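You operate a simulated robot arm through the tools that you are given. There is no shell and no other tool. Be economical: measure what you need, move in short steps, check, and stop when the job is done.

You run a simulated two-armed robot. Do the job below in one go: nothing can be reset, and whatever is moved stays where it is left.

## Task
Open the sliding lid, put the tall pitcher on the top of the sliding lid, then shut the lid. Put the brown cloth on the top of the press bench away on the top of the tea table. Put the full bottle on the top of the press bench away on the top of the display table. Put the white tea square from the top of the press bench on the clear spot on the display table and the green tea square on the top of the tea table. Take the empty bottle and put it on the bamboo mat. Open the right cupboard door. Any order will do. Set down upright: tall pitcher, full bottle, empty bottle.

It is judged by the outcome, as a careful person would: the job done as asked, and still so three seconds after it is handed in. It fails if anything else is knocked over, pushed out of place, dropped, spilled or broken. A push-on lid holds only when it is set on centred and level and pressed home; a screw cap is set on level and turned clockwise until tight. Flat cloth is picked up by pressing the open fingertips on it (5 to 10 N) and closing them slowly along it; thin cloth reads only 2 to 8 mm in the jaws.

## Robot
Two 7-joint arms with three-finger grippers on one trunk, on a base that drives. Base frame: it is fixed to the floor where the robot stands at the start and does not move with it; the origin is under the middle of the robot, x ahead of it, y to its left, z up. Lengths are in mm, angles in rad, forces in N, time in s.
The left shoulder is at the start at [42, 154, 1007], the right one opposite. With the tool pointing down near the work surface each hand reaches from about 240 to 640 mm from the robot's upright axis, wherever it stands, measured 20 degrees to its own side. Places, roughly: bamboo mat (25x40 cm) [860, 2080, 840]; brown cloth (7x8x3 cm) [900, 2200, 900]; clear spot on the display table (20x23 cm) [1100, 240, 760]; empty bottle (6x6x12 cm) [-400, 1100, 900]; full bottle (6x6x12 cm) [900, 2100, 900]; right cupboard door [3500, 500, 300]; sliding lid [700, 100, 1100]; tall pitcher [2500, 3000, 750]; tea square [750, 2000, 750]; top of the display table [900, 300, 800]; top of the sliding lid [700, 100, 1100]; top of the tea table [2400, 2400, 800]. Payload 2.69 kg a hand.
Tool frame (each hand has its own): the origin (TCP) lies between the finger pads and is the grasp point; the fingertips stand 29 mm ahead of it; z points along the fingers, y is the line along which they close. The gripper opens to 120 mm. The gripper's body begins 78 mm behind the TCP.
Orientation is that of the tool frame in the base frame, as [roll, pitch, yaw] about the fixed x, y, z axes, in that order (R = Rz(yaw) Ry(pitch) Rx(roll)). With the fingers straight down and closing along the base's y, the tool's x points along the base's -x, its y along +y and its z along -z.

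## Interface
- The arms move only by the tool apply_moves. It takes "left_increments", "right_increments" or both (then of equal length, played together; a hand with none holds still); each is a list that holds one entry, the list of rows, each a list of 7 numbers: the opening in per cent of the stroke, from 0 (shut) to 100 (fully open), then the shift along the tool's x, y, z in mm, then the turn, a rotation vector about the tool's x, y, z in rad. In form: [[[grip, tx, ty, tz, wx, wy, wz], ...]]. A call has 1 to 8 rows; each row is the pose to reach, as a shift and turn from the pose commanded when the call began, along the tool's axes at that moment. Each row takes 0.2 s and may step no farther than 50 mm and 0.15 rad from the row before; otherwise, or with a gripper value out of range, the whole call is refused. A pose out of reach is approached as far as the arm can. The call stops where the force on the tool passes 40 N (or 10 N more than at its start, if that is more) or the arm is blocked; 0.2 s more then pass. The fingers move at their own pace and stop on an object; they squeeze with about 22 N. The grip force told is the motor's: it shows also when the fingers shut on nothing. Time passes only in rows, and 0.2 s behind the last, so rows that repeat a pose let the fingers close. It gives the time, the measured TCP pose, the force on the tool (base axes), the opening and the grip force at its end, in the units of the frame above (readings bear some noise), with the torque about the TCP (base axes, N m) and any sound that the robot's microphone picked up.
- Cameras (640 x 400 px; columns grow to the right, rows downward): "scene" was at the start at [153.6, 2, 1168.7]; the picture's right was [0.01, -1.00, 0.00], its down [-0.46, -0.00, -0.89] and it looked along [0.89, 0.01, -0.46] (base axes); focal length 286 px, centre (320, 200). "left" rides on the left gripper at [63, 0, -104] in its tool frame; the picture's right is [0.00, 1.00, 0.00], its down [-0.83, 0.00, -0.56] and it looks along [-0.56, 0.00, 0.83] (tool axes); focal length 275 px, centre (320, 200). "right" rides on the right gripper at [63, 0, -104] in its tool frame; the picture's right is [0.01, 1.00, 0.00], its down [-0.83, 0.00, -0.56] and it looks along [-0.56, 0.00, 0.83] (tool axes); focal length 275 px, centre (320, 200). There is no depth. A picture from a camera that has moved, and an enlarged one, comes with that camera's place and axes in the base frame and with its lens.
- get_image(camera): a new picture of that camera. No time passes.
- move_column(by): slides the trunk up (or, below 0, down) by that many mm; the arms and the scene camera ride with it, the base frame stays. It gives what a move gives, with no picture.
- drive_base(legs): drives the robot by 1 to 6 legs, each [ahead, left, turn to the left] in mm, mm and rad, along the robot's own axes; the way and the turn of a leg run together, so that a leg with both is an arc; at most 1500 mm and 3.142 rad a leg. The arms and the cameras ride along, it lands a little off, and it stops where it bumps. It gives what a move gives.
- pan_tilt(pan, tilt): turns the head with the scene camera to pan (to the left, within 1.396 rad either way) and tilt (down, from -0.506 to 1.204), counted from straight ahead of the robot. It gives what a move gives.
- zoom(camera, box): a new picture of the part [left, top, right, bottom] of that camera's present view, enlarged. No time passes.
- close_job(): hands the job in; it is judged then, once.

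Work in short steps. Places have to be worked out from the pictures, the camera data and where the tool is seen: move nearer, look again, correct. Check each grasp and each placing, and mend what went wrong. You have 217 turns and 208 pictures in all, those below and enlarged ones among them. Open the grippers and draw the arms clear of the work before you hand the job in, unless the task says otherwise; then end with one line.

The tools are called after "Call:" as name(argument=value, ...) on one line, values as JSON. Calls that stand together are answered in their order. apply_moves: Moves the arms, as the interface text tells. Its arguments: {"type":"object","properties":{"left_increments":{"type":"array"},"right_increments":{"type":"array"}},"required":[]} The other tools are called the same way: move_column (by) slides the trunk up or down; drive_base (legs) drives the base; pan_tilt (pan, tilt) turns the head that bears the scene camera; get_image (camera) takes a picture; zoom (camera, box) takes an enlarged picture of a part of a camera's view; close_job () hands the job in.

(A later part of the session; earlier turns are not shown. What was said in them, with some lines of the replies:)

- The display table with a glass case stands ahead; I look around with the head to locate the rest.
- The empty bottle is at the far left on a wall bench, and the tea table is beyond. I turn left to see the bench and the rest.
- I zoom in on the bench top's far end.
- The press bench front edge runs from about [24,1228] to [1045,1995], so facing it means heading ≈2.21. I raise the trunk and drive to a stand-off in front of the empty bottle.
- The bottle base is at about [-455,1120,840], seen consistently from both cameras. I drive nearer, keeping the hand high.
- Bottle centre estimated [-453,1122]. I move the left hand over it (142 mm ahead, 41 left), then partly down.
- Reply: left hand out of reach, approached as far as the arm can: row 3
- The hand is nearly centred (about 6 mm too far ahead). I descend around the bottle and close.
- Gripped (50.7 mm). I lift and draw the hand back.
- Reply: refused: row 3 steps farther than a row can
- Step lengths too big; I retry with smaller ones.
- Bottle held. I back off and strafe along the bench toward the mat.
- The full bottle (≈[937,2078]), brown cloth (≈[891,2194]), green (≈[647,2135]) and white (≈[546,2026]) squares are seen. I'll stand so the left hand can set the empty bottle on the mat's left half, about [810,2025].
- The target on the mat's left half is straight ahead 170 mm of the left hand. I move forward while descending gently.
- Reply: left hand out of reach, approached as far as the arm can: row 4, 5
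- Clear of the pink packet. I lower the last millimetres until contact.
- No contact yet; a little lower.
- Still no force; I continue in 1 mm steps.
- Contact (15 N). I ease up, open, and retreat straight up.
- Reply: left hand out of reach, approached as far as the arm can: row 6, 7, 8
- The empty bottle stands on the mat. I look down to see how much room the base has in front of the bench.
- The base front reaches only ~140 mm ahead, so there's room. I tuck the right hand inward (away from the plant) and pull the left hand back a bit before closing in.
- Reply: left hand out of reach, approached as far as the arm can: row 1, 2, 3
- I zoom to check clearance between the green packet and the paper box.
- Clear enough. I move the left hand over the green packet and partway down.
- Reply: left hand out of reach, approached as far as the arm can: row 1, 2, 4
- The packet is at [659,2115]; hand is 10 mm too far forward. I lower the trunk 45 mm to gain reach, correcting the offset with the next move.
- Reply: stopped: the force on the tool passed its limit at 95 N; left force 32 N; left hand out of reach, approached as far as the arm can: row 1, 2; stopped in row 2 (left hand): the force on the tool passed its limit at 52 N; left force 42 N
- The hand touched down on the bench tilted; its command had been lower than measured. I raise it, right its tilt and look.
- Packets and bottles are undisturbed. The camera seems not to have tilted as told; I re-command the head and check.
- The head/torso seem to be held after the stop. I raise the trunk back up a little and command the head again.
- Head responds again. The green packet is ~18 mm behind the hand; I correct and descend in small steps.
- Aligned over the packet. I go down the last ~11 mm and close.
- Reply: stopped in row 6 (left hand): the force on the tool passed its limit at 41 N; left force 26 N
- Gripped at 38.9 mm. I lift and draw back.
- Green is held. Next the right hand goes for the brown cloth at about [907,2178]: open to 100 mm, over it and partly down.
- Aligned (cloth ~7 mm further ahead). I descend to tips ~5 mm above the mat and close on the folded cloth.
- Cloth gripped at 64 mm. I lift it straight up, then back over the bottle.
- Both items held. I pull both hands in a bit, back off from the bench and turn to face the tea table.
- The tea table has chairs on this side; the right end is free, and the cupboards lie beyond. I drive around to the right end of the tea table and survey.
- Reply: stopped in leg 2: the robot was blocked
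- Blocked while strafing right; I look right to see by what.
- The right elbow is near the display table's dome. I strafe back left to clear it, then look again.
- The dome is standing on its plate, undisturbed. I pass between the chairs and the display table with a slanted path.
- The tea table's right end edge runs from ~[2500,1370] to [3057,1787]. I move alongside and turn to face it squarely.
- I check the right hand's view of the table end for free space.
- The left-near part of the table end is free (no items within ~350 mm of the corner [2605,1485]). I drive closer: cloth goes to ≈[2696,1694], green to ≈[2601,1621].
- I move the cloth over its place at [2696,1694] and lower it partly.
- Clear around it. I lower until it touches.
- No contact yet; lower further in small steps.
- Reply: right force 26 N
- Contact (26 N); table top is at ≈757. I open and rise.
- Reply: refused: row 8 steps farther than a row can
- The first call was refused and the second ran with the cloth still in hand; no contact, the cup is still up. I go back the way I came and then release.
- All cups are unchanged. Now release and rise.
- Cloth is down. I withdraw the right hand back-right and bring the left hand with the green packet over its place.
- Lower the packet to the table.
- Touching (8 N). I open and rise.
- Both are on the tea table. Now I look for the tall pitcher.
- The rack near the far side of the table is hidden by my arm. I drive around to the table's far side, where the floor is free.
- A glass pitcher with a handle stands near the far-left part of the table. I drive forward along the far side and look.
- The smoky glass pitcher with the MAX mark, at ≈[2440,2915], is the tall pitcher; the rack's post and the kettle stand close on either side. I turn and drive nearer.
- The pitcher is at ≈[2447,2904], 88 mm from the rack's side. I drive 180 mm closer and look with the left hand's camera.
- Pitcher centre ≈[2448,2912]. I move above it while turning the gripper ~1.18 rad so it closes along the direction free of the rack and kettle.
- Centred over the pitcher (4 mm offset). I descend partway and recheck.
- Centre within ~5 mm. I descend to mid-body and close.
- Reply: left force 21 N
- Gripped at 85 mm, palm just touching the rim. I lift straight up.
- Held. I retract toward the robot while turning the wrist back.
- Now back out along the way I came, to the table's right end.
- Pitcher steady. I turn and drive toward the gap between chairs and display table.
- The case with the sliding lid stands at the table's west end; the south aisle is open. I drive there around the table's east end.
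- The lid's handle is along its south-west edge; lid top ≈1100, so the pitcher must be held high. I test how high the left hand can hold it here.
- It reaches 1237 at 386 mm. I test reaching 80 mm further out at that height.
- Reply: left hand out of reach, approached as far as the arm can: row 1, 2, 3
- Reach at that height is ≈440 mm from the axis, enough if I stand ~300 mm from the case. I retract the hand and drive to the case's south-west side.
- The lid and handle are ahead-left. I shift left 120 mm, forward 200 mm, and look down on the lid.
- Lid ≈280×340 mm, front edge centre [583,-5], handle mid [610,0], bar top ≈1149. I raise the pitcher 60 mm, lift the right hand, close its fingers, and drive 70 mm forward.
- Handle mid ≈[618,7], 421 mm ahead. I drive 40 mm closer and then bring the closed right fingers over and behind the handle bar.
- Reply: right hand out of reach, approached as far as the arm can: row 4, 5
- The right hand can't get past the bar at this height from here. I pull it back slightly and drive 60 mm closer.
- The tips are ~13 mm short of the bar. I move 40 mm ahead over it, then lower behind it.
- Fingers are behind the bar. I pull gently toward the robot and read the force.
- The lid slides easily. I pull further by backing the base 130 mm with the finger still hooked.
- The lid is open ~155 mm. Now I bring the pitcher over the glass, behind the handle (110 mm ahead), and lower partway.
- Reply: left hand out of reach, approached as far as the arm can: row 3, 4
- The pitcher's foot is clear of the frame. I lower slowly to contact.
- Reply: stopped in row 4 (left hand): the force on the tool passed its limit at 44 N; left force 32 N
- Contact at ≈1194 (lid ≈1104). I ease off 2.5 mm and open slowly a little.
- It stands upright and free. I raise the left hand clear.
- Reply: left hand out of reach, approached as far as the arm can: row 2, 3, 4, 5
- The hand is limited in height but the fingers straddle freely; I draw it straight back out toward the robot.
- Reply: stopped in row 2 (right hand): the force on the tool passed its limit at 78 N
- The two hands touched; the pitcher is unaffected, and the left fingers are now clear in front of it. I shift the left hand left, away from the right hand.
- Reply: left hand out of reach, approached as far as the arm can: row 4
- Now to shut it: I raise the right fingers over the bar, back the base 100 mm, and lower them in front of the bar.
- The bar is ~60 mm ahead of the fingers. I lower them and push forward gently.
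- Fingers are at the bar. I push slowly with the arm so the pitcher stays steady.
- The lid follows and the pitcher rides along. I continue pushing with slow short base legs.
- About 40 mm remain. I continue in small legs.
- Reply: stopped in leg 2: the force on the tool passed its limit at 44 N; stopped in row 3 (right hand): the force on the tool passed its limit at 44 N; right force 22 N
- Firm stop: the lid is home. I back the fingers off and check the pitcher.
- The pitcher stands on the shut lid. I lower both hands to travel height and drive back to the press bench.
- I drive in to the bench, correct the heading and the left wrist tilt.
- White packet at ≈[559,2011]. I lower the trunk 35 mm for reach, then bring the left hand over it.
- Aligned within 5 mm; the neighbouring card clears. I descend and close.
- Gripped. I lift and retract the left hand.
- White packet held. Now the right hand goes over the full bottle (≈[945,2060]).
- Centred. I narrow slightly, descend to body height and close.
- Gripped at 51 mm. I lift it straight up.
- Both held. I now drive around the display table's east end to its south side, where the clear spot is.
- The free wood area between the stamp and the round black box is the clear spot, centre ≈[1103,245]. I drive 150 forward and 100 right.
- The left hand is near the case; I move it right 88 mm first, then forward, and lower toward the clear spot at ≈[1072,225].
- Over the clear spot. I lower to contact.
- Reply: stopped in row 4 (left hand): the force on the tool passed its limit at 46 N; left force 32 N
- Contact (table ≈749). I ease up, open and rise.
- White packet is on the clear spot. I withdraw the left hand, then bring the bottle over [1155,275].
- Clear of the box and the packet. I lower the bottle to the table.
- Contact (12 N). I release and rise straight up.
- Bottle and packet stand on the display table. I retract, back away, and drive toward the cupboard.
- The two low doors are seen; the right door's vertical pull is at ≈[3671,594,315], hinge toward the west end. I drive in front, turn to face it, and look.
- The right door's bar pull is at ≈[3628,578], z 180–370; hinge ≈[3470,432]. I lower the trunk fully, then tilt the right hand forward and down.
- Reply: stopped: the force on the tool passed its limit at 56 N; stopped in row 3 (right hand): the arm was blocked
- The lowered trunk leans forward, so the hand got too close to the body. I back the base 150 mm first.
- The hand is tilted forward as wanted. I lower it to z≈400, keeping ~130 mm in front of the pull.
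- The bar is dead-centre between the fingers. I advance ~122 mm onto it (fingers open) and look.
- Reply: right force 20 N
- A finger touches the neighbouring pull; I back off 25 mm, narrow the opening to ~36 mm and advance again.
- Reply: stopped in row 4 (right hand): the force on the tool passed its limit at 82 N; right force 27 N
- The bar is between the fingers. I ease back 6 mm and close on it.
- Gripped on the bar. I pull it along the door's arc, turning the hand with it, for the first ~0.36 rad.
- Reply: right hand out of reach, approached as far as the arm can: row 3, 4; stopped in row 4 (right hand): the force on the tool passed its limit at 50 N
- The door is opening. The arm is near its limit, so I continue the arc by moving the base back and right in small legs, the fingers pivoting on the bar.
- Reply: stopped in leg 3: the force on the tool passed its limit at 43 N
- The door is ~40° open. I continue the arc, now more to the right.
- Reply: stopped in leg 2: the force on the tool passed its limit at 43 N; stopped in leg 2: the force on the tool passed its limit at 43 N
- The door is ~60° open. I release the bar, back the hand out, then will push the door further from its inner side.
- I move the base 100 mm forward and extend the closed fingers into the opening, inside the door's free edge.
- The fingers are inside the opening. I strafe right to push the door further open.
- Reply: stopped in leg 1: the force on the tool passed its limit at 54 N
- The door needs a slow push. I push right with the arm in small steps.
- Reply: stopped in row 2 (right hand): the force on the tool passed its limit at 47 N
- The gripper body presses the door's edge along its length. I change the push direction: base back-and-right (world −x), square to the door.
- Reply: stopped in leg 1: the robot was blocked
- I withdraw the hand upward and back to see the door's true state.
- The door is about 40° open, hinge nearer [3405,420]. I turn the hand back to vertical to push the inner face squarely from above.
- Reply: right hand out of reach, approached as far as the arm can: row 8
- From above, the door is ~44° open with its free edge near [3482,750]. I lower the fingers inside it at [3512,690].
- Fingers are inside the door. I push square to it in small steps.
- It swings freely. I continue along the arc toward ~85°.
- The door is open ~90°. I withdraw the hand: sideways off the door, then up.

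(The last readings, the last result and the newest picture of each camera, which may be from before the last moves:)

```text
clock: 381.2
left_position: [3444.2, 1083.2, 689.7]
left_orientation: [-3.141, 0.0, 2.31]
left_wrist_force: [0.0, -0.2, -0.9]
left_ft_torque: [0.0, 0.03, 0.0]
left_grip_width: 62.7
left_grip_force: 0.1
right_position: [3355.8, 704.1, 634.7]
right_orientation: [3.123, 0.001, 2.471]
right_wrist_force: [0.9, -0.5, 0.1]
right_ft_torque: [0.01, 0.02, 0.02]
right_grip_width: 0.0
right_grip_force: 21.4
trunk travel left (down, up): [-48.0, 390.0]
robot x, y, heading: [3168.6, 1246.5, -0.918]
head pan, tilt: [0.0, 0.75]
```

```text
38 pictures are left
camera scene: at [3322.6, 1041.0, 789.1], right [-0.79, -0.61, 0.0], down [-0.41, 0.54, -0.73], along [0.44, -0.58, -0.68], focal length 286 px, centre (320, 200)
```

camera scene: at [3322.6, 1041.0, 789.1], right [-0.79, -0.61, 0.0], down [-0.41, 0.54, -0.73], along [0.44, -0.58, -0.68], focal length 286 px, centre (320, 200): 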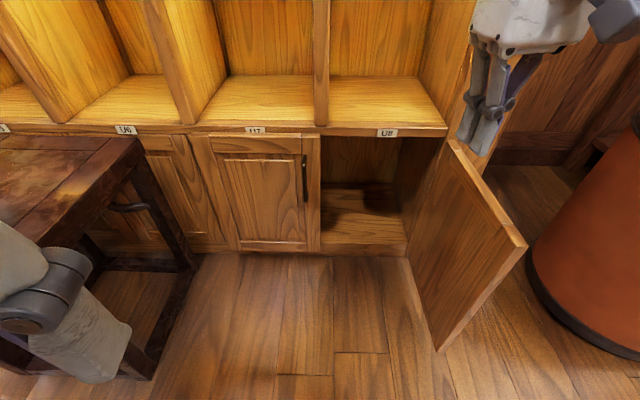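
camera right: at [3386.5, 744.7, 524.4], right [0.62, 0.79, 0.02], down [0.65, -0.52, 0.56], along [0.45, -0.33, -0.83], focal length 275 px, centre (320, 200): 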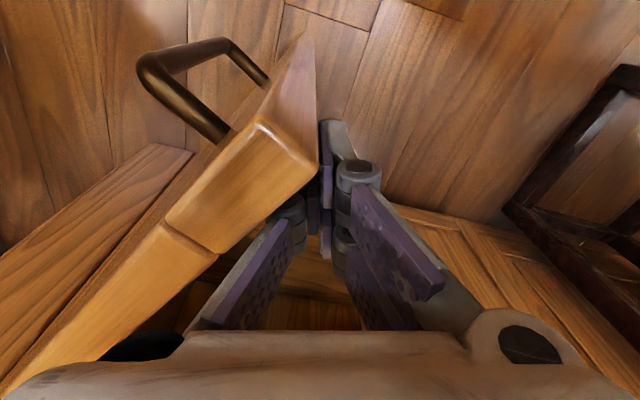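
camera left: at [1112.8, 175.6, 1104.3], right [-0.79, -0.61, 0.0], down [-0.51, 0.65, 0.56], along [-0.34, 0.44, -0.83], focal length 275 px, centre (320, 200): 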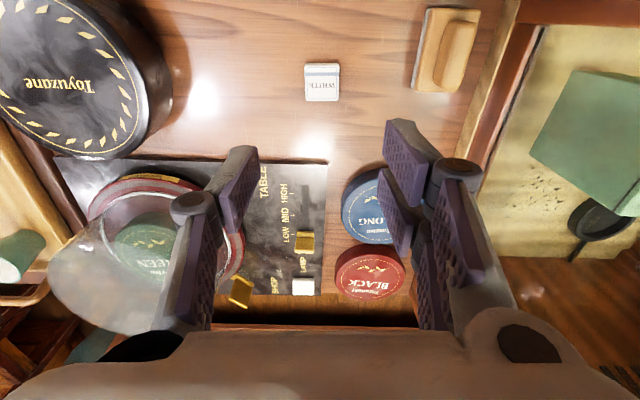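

The door stays open. I back off, raise the trunk, and take a final look at the tables.

Call:
drive_base(legs=[[-250, 0, 0]])

Call:
move_column(by=300)

Call:
pan_tilt(pan=0.0, tilt=0.5)

Call:
get_image(camera="scene")

Call:
pan_tilt(pan=-1.3, tilt=0.35)

Call:
get_image(camera="scene")

```text
clock: 383.0
left_position: [3290.8, 1283.9, 689.0]
left_orientation: [-3.139, 0.0, 2.306]
left_wrist_force: [0.2, 0.2, -0.2]
left_ft_torque: [-0.05, 0.01, 0.01]
left_grip_width: 62.4
left_grip_force: 0.2
right_position: [3200.9, 904.4, 633.2]
right_orientation: [3.123, 0.003, 2.468]
right_wrist_force: [-0.4, -0.7, 0.3]
right_ft_torque: [-0.01, 0.02, -0.01]
right_grip_width: 0.5
right_grip_force: 22.2
trunk travel left (down, up): [-48.0, 390.0]
robot x, y, heading: [3019.7, 1443.7, -0.92]
head pan, tilt: [0.0, 0.75]
```

```text
clock: 386.0
left_position: [3289.3, 1284.1, 989.6]
left_orientation: [3.141, -0.001, 2.305]
left_wrist_force: [-0.1, -0.4, -0.2]
left_ft_torque: [-0.01, 0.0, -0.01]
left_grip_width: 62.6
left_grip_force: 0.0
right_position: [3201.4, 904.3, 932.4]
right_orientation: [3.122, 0.001, 2.468]
right_wrist_force: [0.4, -0.6, 0.4]
right_ft_torque: [0.02, 0.04, -0.03]
right_grip_width: 0.0
right_grip_force: 22.1
trunk travel left (down, up): [-348.0, 90.0]
robot x, y, heading: [3013.4, 1444.8, -0.918]
head pan, tilt: [0.0, 0.75]
```

```text
clock: 386.8
left_position: [3290.3, 1283.7, 989.8]
left_orientation: [3.141, 0.0, 2.307]
left_wrist_force: [-0.3, -0.1, -0.2]
left_ft_torque: [0.01, -0.03, -0.01]
left_grip_width: 62.5
left_grip_force: 0.0
right_position: [3200.2, 905.4, 934.2]
right_orientation: [3.123, -0.001, 2.467]
right_wrist_force: [0.2, -0.1, 0.6]
right_ft_torque: [-0.01, 0.01, 0.03]
right_grip_width: 0.0
right_grip_force: 22.1
trunk travel left (down, up): [-348.0, 90.0]
robot x, y, heading: [3012.1, 1445.7, -0.919]
head pan, tilt: [0.0, 0.499]
```

```text
37 pictures are left
camera scene: at [3115.2, 1312.2, 1134.2], right [-0.8, -0.6, 0.0], down [-0.29, 0.38, -0.88], along [0.53, -0.7, -0.48], focal length 286 px, centre (320, 200)
```

scene: 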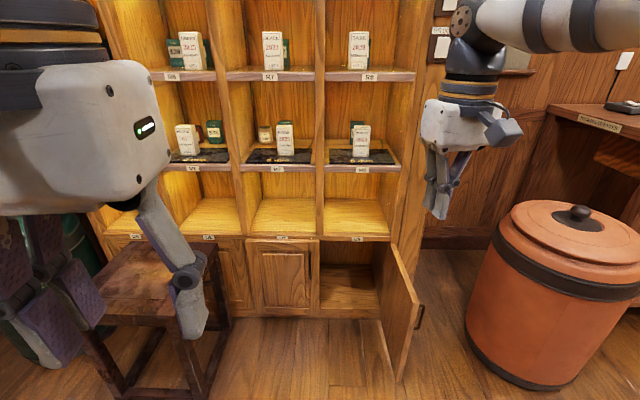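

```text
clock: 388.3
left_position: [3290.6, 1284.0, 989.6]
left_orientation: [-3.141, 0.003, 2.305]
left_wrist_force: [-0.3, -1.0, 0.9]
left_ft_torque: [0.03, -0.02, 0.0]
left_grip_width: 62.4
left_grip_force: 0.1
right_position: [3201.4, 905.8, 933.3]
right_orientation: [3.122, 0.0, 2.468]
right_wrist_force: [-0.5, 0.2, -0.2]
right_ft_torque: [0.0, 0.01, -0.02]
right_grip_width: 0.1
right_grip_force: 21.5
trunk travel left (down, up): [-348.0, 90.0]
robot x, y, heading: [3013.8, 1443.4, -0.92]
head pan, tilt: [-1.3, 0.351]
```

```text
36 pictures are left
camera scene: at [3003.8, 1310.6, 1147.9], right [-0.8, 0.61, 0.0], down [0.21, 0.27, -0.94], along [-0.57, -0.75, -0.34], focal length 286 px, centre (320, 200)
```

scene: 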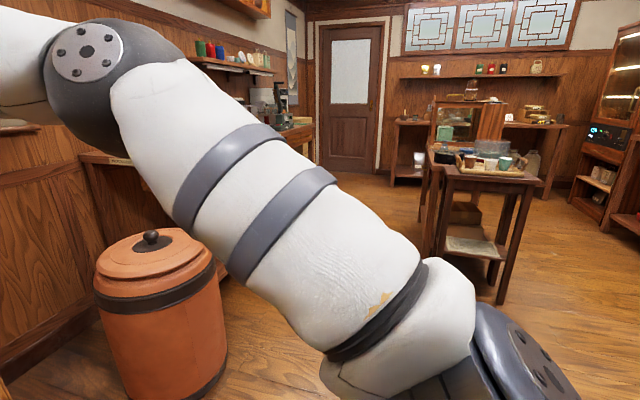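

Call:
zoom(camera="scene", box=[400, 60, 560, 200])

```text
2.86 times, centred on (480, 130) of scene
camera zoom: at [3003.8, 1310.6, 1147.9], right [-0.8, 0.61, 0.0], down [0.21, 0.27, -0.94], along [-0.57, -0.75, -0.34], focal length 818 px, centre (-137, 400)
```

zoom: 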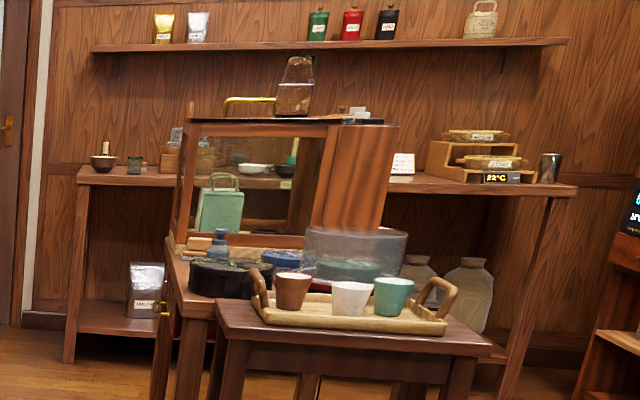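

Pitcher, bottle and door are all as wanted. I open the right gripper and hand in.

Call:
apply_moves(right_increments=[[[60, 0, 0, -20, 0, 0, 0], [60, 0, 0, -20, 0, 0, 0], [60, 0, 0, -20, 0, 0, 0]]])

Call:
close_job()

```text
clock: 389.1
left_position: [3290.3, 1283.8, 988.3]
left_orientation: [-3.14, 0.001, 2.306]
left_wrist_force: [0.4, 0.0, -1.4]
left_ft_torque: [0.01, 0.0, -0.01]
left_grip_width: 62.2
left_grip_force: 0.0
right_position: [3199.5, 904.0, 953.0]
right_orientation: [3.122, 0.0, 2.468]
right_wrist_force: [-0.4, -0.3, -0.3]
right_ft_torque: [0.03, 0.01, 0.03]
right_grip_width: 71.9
right_grip_force: 0.1
trunk travel left (down, up): [-348.0, 90.0]
robot x, y, heading: [3016.5, 1444.9, -0.924]
head pan, tilt: [-1.3, 0.351]
```

```text
The job is handed in.
```

I did every part of the job and handed it in: the pitcher is upright on the shut lid, every other item is in its place, and the right cupboard door is open about 90°. I opened the lid only about 155 mm before shutting it, and I did not re-check the tea table or the mat just before handing in.
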